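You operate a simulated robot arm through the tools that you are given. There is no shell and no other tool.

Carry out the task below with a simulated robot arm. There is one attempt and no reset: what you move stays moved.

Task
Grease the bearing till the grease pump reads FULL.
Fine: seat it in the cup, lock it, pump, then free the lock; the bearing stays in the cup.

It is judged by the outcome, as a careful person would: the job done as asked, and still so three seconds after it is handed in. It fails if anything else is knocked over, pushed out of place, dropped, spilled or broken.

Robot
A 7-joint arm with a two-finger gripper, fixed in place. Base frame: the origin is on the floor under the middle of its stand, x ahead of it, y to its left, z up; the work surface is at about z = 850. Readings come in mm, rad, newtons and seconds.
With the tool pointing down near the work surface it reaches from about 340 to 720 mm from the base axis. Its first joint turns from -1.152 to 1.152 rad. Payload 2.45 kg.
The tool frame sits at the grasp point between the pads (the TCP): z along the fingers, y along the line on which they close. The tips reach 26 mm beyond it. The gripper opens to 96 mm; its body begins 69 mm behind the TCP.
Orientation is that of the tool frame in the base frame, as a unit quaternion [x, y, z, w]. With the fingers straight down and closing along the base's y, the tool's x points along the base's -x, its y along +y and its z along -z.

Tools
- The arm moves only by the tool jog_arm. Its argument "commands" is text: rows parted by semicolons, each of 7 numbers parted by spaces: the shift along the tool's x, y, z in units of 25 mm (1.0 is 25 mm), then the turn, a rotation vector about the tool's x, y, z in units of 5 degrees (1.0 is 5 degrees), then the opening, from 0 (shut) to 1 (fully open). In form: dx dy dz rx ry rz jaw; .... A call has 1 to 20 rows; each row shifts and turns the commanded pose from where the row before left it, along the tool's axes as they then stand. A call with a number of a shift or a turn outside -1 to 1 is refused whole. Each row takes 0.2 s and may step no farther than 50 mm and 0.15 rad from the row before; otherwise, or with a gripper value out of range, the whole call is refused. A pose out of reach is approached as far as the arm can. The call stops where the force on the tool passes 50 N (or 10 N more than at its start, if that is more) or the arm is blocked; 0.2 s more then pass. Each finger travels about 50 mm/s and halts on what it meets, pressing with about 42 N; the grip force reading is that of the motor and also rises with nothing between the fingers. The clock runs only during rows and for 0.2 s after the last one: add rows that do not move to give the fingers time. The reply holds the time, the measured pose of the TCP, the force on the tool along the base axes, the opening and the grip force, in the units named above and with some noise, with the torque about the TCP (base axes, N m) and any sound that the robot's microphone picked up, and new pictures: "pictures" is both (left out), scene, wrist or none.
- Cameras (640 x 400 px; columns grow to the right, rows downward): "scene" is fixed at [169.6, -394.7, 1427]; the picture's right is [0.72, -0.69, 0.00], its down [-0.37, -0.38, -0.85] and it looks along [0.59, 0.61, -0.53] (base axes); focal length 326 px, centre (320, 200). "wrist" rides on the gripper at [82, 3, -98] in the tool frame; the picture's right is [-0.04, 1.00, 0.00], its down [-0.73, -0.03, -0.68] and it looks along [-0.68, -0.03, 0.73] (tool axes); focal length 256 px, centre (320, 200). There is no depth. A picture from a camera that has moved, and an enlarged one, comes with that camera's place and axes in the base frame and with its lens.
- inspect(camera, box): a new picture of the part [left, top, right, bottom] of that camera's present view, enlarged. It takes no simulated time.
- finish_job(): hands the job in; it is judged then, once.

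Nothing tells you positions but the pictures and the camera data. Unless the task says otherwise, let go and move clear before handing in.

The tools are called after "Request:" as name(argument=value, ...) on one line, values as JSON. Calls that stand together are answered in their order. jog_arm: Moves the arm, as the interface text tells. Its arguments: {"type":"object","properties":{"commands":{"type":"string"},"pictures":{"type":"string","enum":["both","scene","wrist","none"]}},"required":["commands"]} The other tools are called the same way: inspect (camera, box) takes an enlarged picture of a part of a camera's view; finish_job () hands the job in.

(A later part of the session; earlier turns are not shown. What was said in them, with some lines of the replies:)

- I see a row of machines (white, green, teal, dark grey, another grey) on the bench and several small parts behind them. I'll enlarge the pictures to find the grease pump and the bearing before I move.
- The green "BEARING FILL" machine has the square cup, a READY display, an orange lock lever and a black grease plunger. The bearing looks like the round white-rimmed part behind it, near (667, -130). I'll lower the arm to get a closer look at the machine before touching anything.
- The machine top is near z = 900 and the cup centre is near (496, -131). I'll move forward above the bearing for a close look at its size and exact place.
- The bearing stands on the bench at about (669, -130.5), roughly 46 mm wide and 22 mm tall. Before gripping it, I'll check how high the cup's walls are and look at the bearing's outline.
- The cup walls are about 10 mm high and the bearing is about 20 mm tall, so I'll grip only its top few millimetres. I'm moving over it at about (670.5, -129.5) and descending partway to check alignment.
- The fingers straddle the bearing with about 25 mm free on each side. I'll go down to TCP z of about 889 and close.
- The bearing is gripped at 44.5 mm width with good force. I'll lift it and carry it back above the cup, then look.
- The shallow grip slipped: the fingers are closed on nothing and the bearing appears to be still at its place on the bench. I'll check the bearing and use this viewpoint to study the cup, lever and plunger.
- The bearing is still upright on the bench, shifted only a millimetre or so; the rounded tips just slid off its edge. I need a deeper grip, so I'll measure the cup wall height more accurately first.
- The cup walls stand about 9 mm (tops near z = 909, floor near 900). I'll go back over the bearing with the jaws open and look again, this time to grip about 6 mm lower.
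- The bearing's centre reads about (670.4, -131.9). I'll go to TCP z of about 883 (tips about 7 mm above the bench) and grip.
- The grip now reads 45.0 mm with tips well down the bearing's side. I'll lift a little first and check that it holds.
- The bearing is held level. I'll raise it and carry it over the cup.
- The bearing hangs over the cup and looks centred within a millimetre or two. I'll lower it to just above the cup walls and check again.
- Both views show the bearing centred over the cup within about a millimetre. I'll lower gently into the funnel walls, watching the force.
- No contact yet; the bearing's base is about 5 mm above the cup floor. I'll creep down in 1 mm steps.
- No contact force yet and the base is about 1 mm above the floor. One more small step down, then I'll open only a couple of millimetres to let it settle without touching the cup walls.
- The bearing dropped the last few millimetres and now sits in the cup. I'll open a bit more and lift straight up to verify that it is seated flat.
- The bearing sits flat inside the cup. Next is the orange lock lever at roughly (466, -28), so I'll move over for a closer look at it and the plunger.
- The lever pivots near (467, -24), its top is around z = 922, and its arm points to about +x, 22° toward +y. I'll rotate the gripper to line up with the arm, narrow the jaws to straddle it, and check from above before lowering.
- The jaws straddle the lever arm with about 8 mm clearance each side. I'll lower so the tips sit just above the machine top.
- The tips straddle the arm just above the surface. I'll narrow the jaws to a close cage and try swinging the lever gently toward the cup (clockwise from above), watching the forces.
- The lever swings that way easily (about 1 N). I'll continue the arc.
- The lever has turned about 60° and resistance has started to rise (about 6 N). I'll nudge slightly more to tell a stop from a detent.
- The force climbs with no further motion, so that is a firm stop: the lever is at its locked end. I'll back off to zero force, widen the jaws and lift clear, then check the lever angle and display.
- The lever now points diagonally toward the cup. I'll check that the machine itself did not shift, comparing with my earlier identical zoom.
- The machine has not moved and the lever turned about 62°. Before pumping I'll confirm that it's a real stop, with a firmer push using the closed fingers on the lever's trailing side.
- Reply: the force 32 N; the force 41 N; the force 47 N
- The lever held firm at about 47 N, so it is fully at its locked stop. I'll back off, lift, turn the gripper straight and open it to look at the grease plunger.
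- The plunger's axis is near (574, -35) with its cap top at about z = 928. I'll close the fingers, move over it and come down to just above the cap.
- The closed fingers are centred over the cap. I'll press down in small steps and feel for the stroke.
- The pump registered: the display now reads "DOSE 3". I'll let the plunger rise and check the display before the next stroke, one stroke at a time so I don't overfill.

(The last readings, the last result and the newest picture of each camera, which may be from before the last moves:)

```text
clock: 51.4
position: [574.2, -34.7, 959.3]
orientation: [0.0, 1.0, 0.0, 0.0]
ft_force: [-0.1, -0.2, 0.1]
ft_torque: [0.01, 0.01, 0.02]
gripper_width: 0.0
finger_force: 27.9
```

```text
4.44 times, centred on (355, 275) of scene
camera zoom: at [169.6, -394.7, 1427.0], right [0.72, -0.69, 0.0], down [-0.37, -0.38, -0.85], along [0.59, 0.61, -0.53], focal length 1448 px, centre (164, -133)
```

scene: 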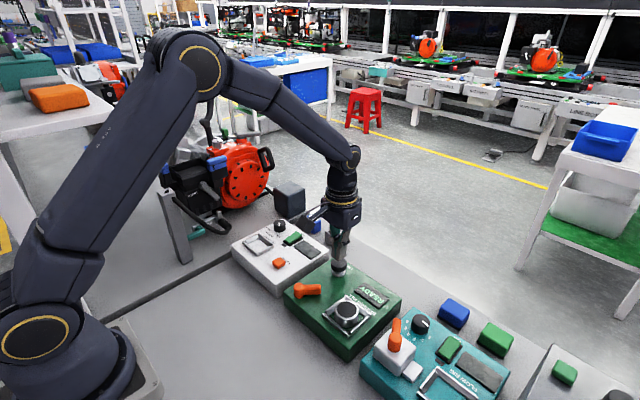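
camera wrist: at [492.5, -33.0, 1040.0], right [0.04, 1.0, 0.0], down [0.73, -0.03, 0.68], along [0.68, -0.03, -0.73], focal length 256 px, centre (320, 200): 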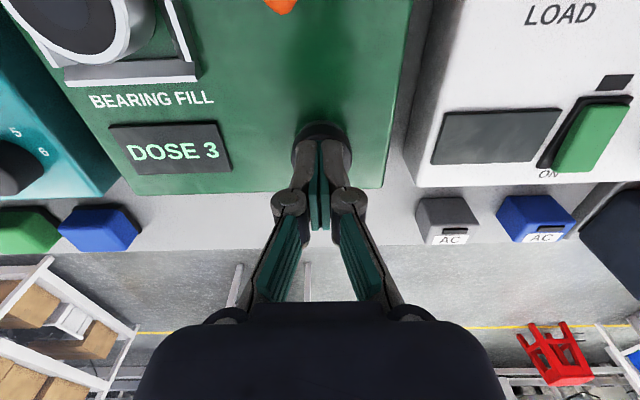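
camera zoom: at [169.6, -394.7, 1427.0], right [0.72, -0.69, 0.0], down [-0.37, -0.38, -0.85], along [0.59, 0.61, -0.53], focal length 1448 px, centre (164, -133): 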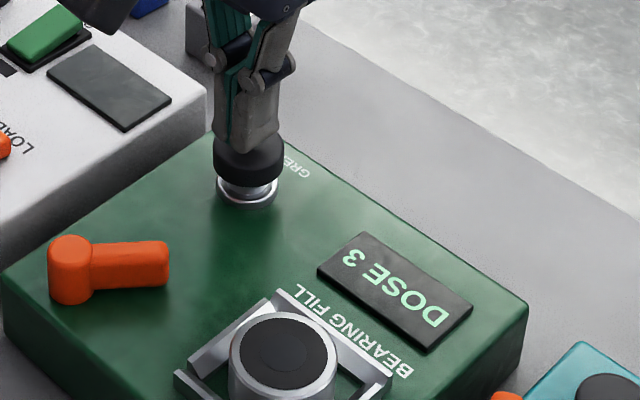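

The plunger came back up. Second stroke now.

Request:
jog_arm(commands="0 0 0.3 0 0 0 0; 0 0 0.2 0 0 0 0; 0 0 0.1 0 0 0 0; 0 0 0.1 0 0 0 0; 0 0 0 0 0 0 0; 0 0 0 0 0 0 0", pictures="none")

Request:
inspect(camera="scene", box=[310, 230, 400, 320])

```text
clock: 52.8
position: [573.8, -34.3, 941.3]
orientation: [0.0, 1.0, 0.0, 0.0]
ft_force: [1.0, 0.4, 2.6]
ft_torque: [-0.02, -0.04, -0.02]
gripper_width: 6.1
finger_force: 29.2
```

```text
4.44 times, centred on (355, 275) of scene
camera zoom: at [169.6, -394.7, 1427.0], right [0.72, -0.69, 0.0], down [-0.37, -0.38, -0.85], along [0.59, 0.61, -0.53], focal length 1448 px, centre (164, -133)
```

zoom: 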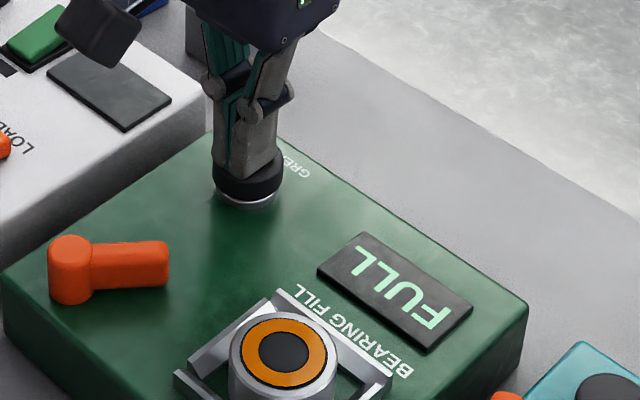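

The display reads FULL and the bearing shows grease. I'll stop pumping, lift off, and return to the lever with the gripper turned to its present angle to free the lock.

Request:
jog_arm(commands="0 0 -0.4 0 0 0 0; 0 0 -1 0 0 0 0; 0 0 -1 0 0 0 0; 0.86 -0.08 0 0 0 0 0.1; 0.86 -0.08 0 0 0 0 0.2; 0.86 -0.08 0 0 0 0 0.35; 0.83 -0.094 0 0 0 0 0.35; 0 0 0 0 0 0.91 0.35; 0 0 0 0 0 0.91 0.35; 0 0 0 0 0 0.91 0.35; 0 0 0 0 0 0.91 0.35; 0 0 0 0 0 0.91 0.35; 0 0 0 0 0 0.91 0.35; 0 0 0 0 0 0.91 0.35; 0 0 0 0 0 0.91 0.35; 0 0 0 0 0 0.92 0.35; 0 0 0 0 0 0 0.35", pictures="both")

Request:
inspect(camera="wrist", box=[220, 30, 420, 190])

Request:
inspect(camera="scene", box=[280, 240, 400, 340])

```text
clock: 56.4
position: [489.4, -42.7, 1001.5]
orientation: [0.351, 0.936, 0.0, 0.0]
ft_force: [-0.5, -0.7, 0.3]
ft_torque: [0.02, -0.01, 0.05]
gripper_width: 33.4
finger_force: 0.1
camera wrist: at [429.4, 11.5, 1099.1], right [0.69, 0.73, 0.0], down [0.53, -0.5, 0.68], along [0.49, -0.47, -0.73], focal length 256 px, centre (320, 200)
```

scene: 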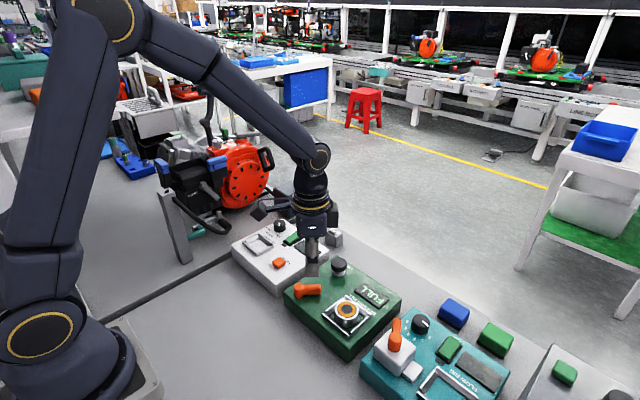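
wrist: 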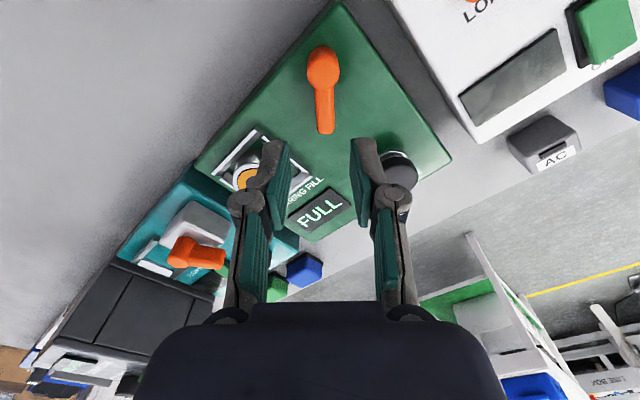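

```text
2.50 times, centred on (320, 110) of wrist
camera zoom: at [429.4, 11.5, 1099.1], right [0.69, 0.73, 0.0], down [0.53, -0.5, 0.68], along [0.49, -0.47, -0.73], focal length 640 px, centre (320, 425)
```

zoom: 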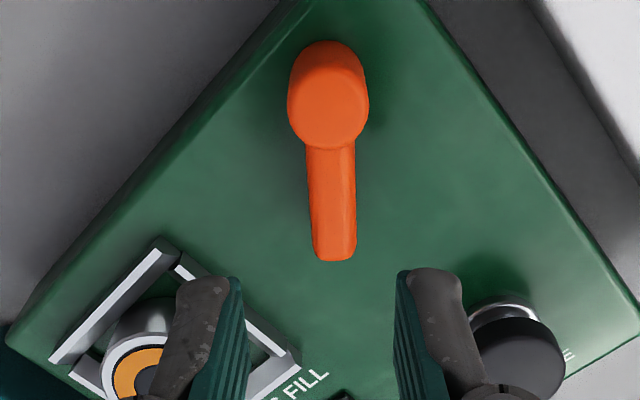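

```text
4.00 times, centred on (340, 290) of scene
camera zoom: at [169.6, -394.7, 1427.0], right [0.72, -0.69, 0.0], down [-0.37, -0.38, -0.85], along [0.59, 0.61, -0.53], focal length 1303 px, centre (240, -160)
```

zoom: 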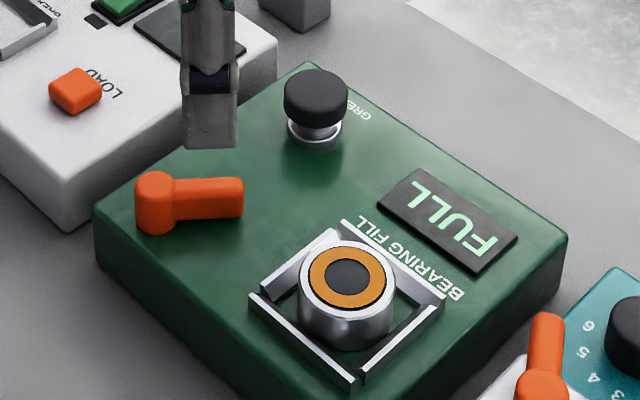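

FULL holds and the lever is between the open fingers. I'll lower around the arm and swing it back counter-clockwise.

Request:
jog_arm(commands="0 0.06 1 0 0 0 0.35; 0 0.06 1 0 0 0 0.35; 0 0 0.6 0 0 0 0.35; 0 0 0.23 0 0 0 0.35; 0 0 0 0 0 0 0.2; 0 0 0 0 0 0 0.2; 0 0 0 0 0 0 0.2", pictures="wrist")

Request:
inspect(camera="scene", box=[270, 240, 370, 330])

```text
clock: 58.0
position: [491.7, -41.1, 931.0]
orientation: [0.35, 0.937, 0.0, 0.0]
ft_force: [-0.1, 0.0, -0.2]
ft_torque: [-0.02, -0.04, 0.01]
gripper_width: 19.0
finger_force: 0.0
camera wrist: at [431.7, 14.5, 1028.7], right [0.69, 0.73, 0.0], down [0.53, -0.5, 0.68], along [0.49, -0.47, -0.73], focal length 256 px, centre (320, 200)
```

wrist: 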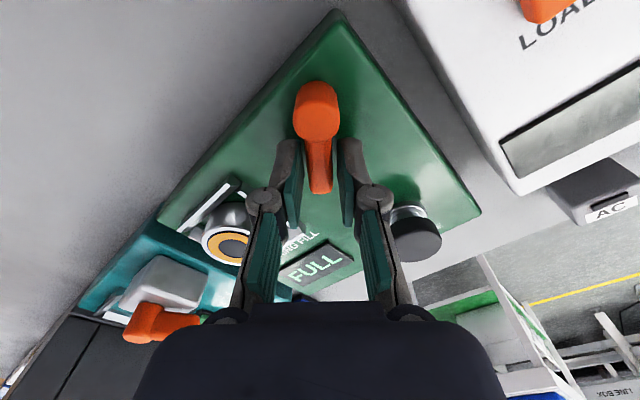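

```text
4.44 times, centred on (320, 285) of scene
camera zoom: at [169.6, -394.7, 1427.0], right [0.72, -0.69, 0.0], down [-0.37, -0.38, -0.85], along [0.59, 0.61, -0.53], focal length 1448 px, centre (320, -178)
```

zoom: 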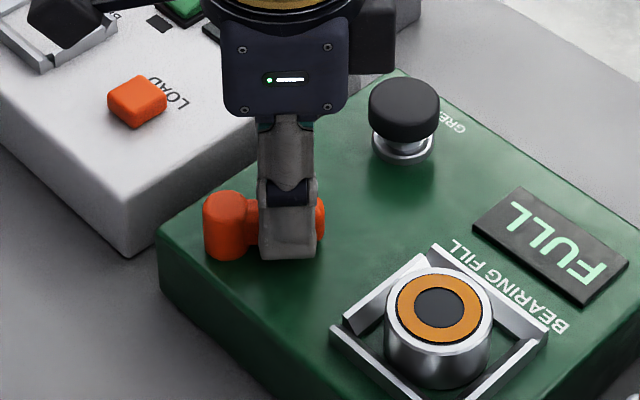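

Request:
jog_arm(commands="0.012 0.098 0 0 0 -1 0.2; 0.012 0.098 0 0 0 -1 0.2; 0.012 0.098 0 0 0 -1 0.2; 0.012 0.098 0 0 0 -1 0.2; 0.012 0.098 0 0 0 -1 0.2; 0.012 0.098 0 0 0 -1 0.2; 0 0 0 0 0 0 0.2", pictures="wrist")

Request:
inspect(camera="scene", box=[270, 240, 370, 330])

```text
clock: 59.6
position: [495.4, -26.0, 931.4]
orientation: [0.094, 0.996, 0.0, 0.0]
ft_force: [0.5, 0.0, 0.9]
ft_torque: [0.01, 0.01, -0.03]
gripper_width: 19.4
finger_force: 0.0
camera wrist: at [416.4, -9.1, 1028.8], right [0.23, 0.97, 0.0], down [0.71, -0.17, 0.68], along [0.66, -0.16, -0.73], focal length 256 px, centre (320, 200)
```

wrist: 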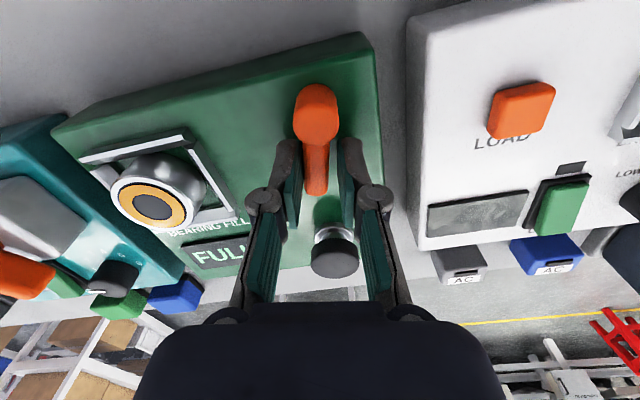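

```text
4.44 times, centred on (320, 285) of scene
camera zoom: at [169.6, -394.7, 1427.0], right [0.72, -0.69, 0.0], down [-0.37, -0.38, -0.85], along [0.59, 0.61, -0.53], focal length 1448 px, centre (320, -178)
```

zoom: 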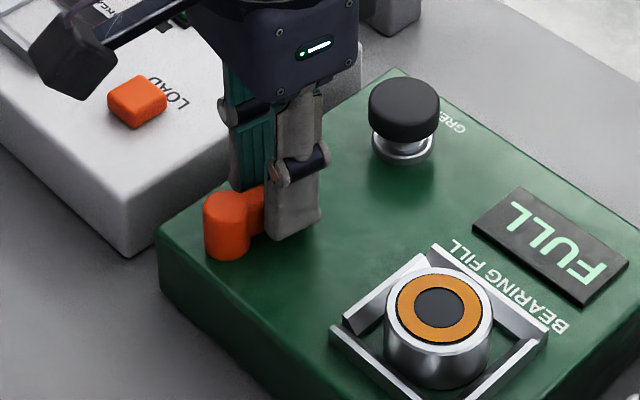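

The lever is following back and FULL still shows. I'll continue the arc toward its original angle.

Request:
jog_arm(commands="0.012 0.098 0 0 0 -1 0.2; 0.012 0.098 0 0 0 -1 0.2; 0.012 0.098 0 0 0 -1 0.2; 0.012 0.098 0 0 0 -1 0.2; 0.012 0.098 0 0 0 -1 0.2; 0 0 0 0 0 0 0.2", pictures="none")

Request:
jog_arm(commands="0.012 0.098 0 0 0 -1 0.2; 0 0 0 0 0 0 0.2", pictures="wrist")

Request:
inspect(camera="scene", box=[270, 240, 370, 330])

```text
clock: 61.0
position: [495.5, -16.2, 930.5]
orientation: [-0.123, 0.992, 0.0, 0.0]
ft_force: [-0.4, 0.4, 1.1]
ft_torque: [0.01, -0.02, 0.01]
gripper_width: 19.2
finger_force: 0.0
```

```text
clock: 61.6
position: [493.3, -13.5, 931.1]
orientation: [-0.166, 0.986, 0.0, 0.0]
ft_force: [-0.1, 0.5, -0.2]
ft_torque: [0.01, 0.04, 0.03]
gripper_width: 19.5
finger_force: 0.1
camera wrist: at [415.1, -37.8, 1029.0], right [-0.29, 0.96, 0.0], down [0.7, 0.21, 0.68], along [0.65, 0.2, -0.73], focal length 256 px, centre (320, 200)
```

wrist: 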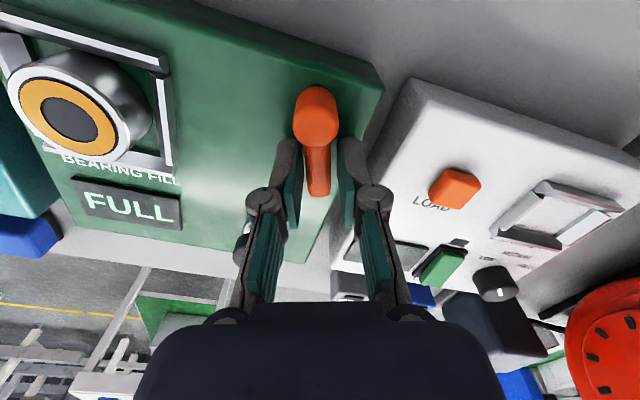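

```text
4.44 times, centred on (320, 285) of scene
camera zoom: at [169.6, -394.7, 1427.0], right [0.72, -0.69, 0.0], down [-0.37, -0.38, -0.85], along [0.59, 0.61, -0.53], focal length 1448 px, centre (320, -178)
```

zoom: 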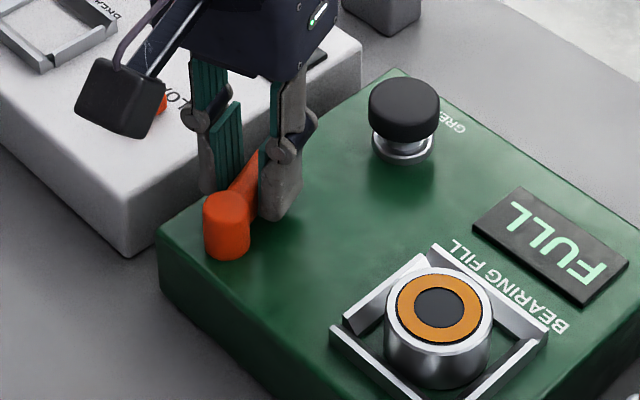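

Nearly at the original angle. I'll go on in small steps until I feel the unlocked stop.

Request:
jog_arm(commands="0.006 0.098 0 0 0 -1 0.2; 0 0 0 0 0 0 0.2", pictures="none")

Request:
jog_arm(commands="0.004 0.07 0 0 0 -0.7 0.2; 0 0 0 0 0 0 0.2", pictures="none")

Request:
inspect(camera="scene", box=[280, 250, 360, 310])

Request:
inspect(camera="wrist", box=[220, 60, 420, 220])

```text
clock: 62.2
position: [493.4, -11.3, 931.4]
orientation: [-0.208, 0.978, 0.0, 0.0]
ft_force: [-0.4, -3.3, 0.2]
ft_torque: [-0.07, -0.03, -0.03]
gripper_width: 21.3
finger_force: 1.8
```

```text
clock: 62.8
position: [492.6, -9.9, 930.8]
orientation: [-0.237, 0.971, 0.0, 0.001]
ft_force: [-0.9, -10.4, 0.9]
ft_torque: [-0.26, 0.01, -0.17]
gripper_width: 24.8
finger_force: 4.7
```

```text
6.67 times, centred on (320, 280) of scene
camera zoom: at [169.6, -395.0, 1426.9], right [0.72, -0.69, 0.0], down [-0.37, -0.38, -0.85], along [0.59, 0.61, -0.53], focal length 2172 px, centre (320, -333)
```

zoom: 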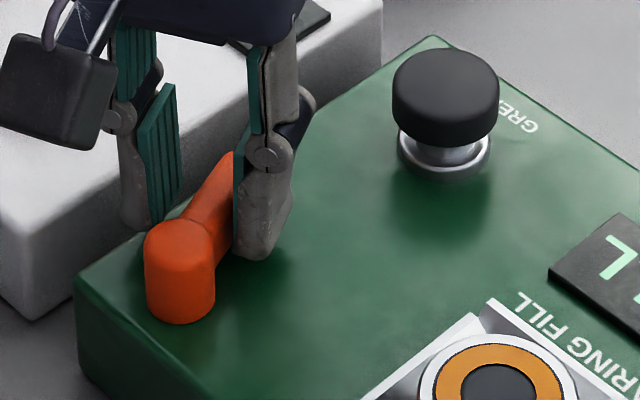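

```text
2.50 times, centred on (320, 140) of wrist
camera zoom: at [418.3, -45.6, 1028.6], right [-0.43, 0.91, 0.0], down [0.66, 0.31, 0.68], along [0.61, 0.29, -0.73], focal length 640 px, centre (320, 350)
```

zoom: 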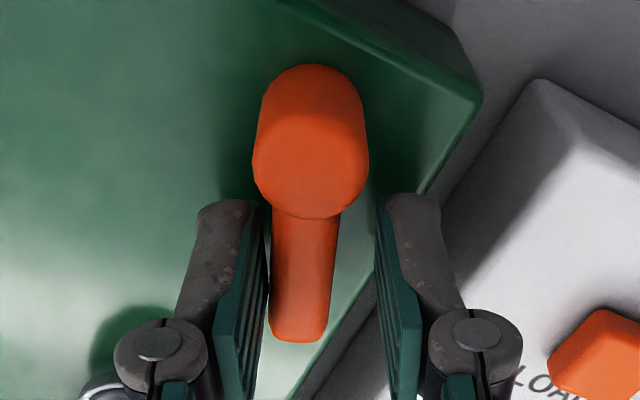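

That is the unlocked stop (force rising with no motion). I'll ease back to zero force, open the jaws, and lift straight up clear.

Request:
jog_arm(commands="-0.004 -0.07 0 0 0 0.7 0.25; -0.002 -0.05 0 0 0 0.5 0.3; 0 0 0 0 0 0 0.35; 0 0 0 0 0 0 0.35; 0 0 -0.4 0 0 0 0.35; 0 0 -1 0 0 0 0.35; 0 0 -1 0 0 0 0.35; 0 0 -1 0 0 0 0.35; 0 0 -1 0 0 0 0.35; 0 0 -1 0 0 0 0.35; 0 0 0 0 0 0 0.35", pictures="both")

Request:
inspect(camera="scene", box=[280, 240, 400, 340])

Request:
inspect(camera="scene", box=[280, 250, 360, 310])

```text
clock: 65.2
position: [493.8, -13.6, 1065.5]
orientation: [-0.186, 0.982, 0.0, 0.0]
ft_force: [-0.7, -0.4, -0.3]
ft_torque: [0.04, 0.02, 0.01]
gripper_width: 33.6
finger_force: 0.1
camera wrist: at [416.8, -40.0, 1163.2], right [-0.33, 0.94, 0.0], down [0.69, 0.24, 0.68], along [0.64, 0.22, -0.73], focal length 256 px, centre (320, 200)
```

scene: 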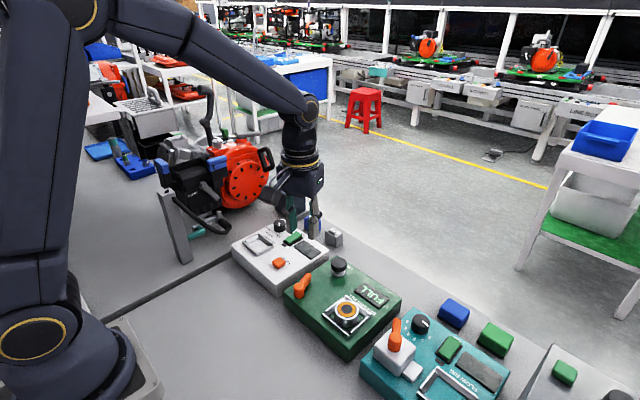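
wrist: 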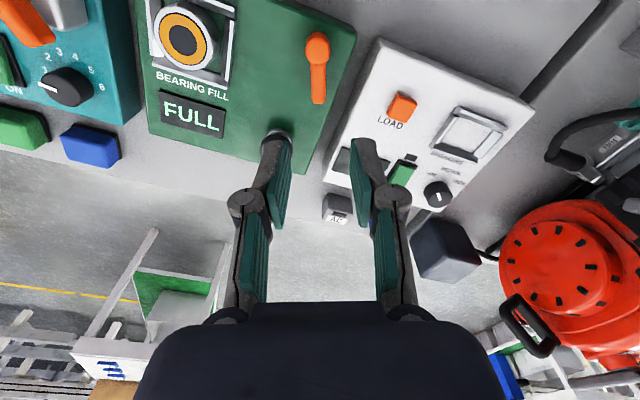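

```text
4.00 times, centred on (340, 290) of scene
camera zoom: at [169.6, -394.7, 1427.0], right [0.72, -0.69, 0.0], down [-0.37, -0.38, -0.85], along [0.59, 0.61, -0.53], focal length 1303 px, centre (240, -160)
```

zoom: 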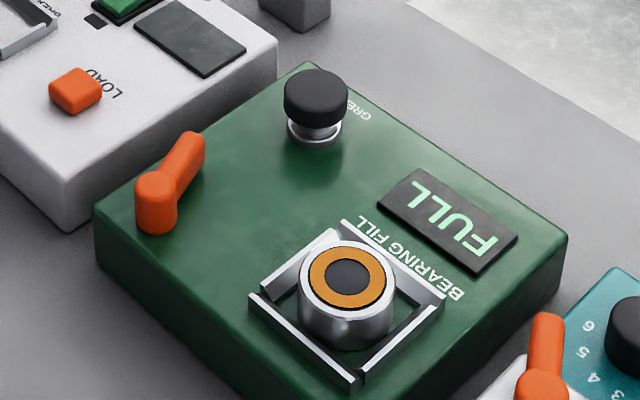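

```text
6.67 times, centred on (320, 280) of scene
camera zoom: at [169.6, -394.7, 1427.0], right [0.72, -0.69, 0.0], down [-0.37, -0.38, -0.85], along [0.59, 0.61, -0.53], focal length 2172 px, centre (320, -333)
```

zoom: 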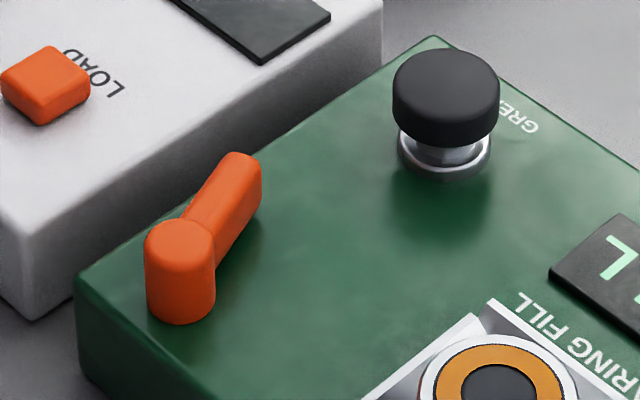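

The lever is back at its original unlocked angle, the display reads FULL, and the greased bearing sits flat in the cup. The arm is clear and nothing else has moved, so I'm handing in.

Request:
finish_job()

```text
The job is handed in.
```

The bearing is greased and the pump reads FULL. The bearing is seated in the cup and the lock lever is back at its original unlocked position.

- **Seating:** The first grip was too shallow and slipped off, leaving the bearing upright on the bench and shifted about a millimetre. A deeper grip held. I let it drop the last few millimetres into the cup, where it settled flat.
- **Locking:** I swung the lever about 62° to a firm stop. It held against a push of about 47 N, so I took it as locked before pumping.
- **Pumping:** It took two strokes. The display went from READY to "DOSE 3", then to FULL, and I stopped there.
- **Freeing the lock:** I swung the lever back to its starting stop, then lifted the arm clear with the gripper empty.

In the last pictures the display still read FULL, and I saw nothing else knocked over or moved.
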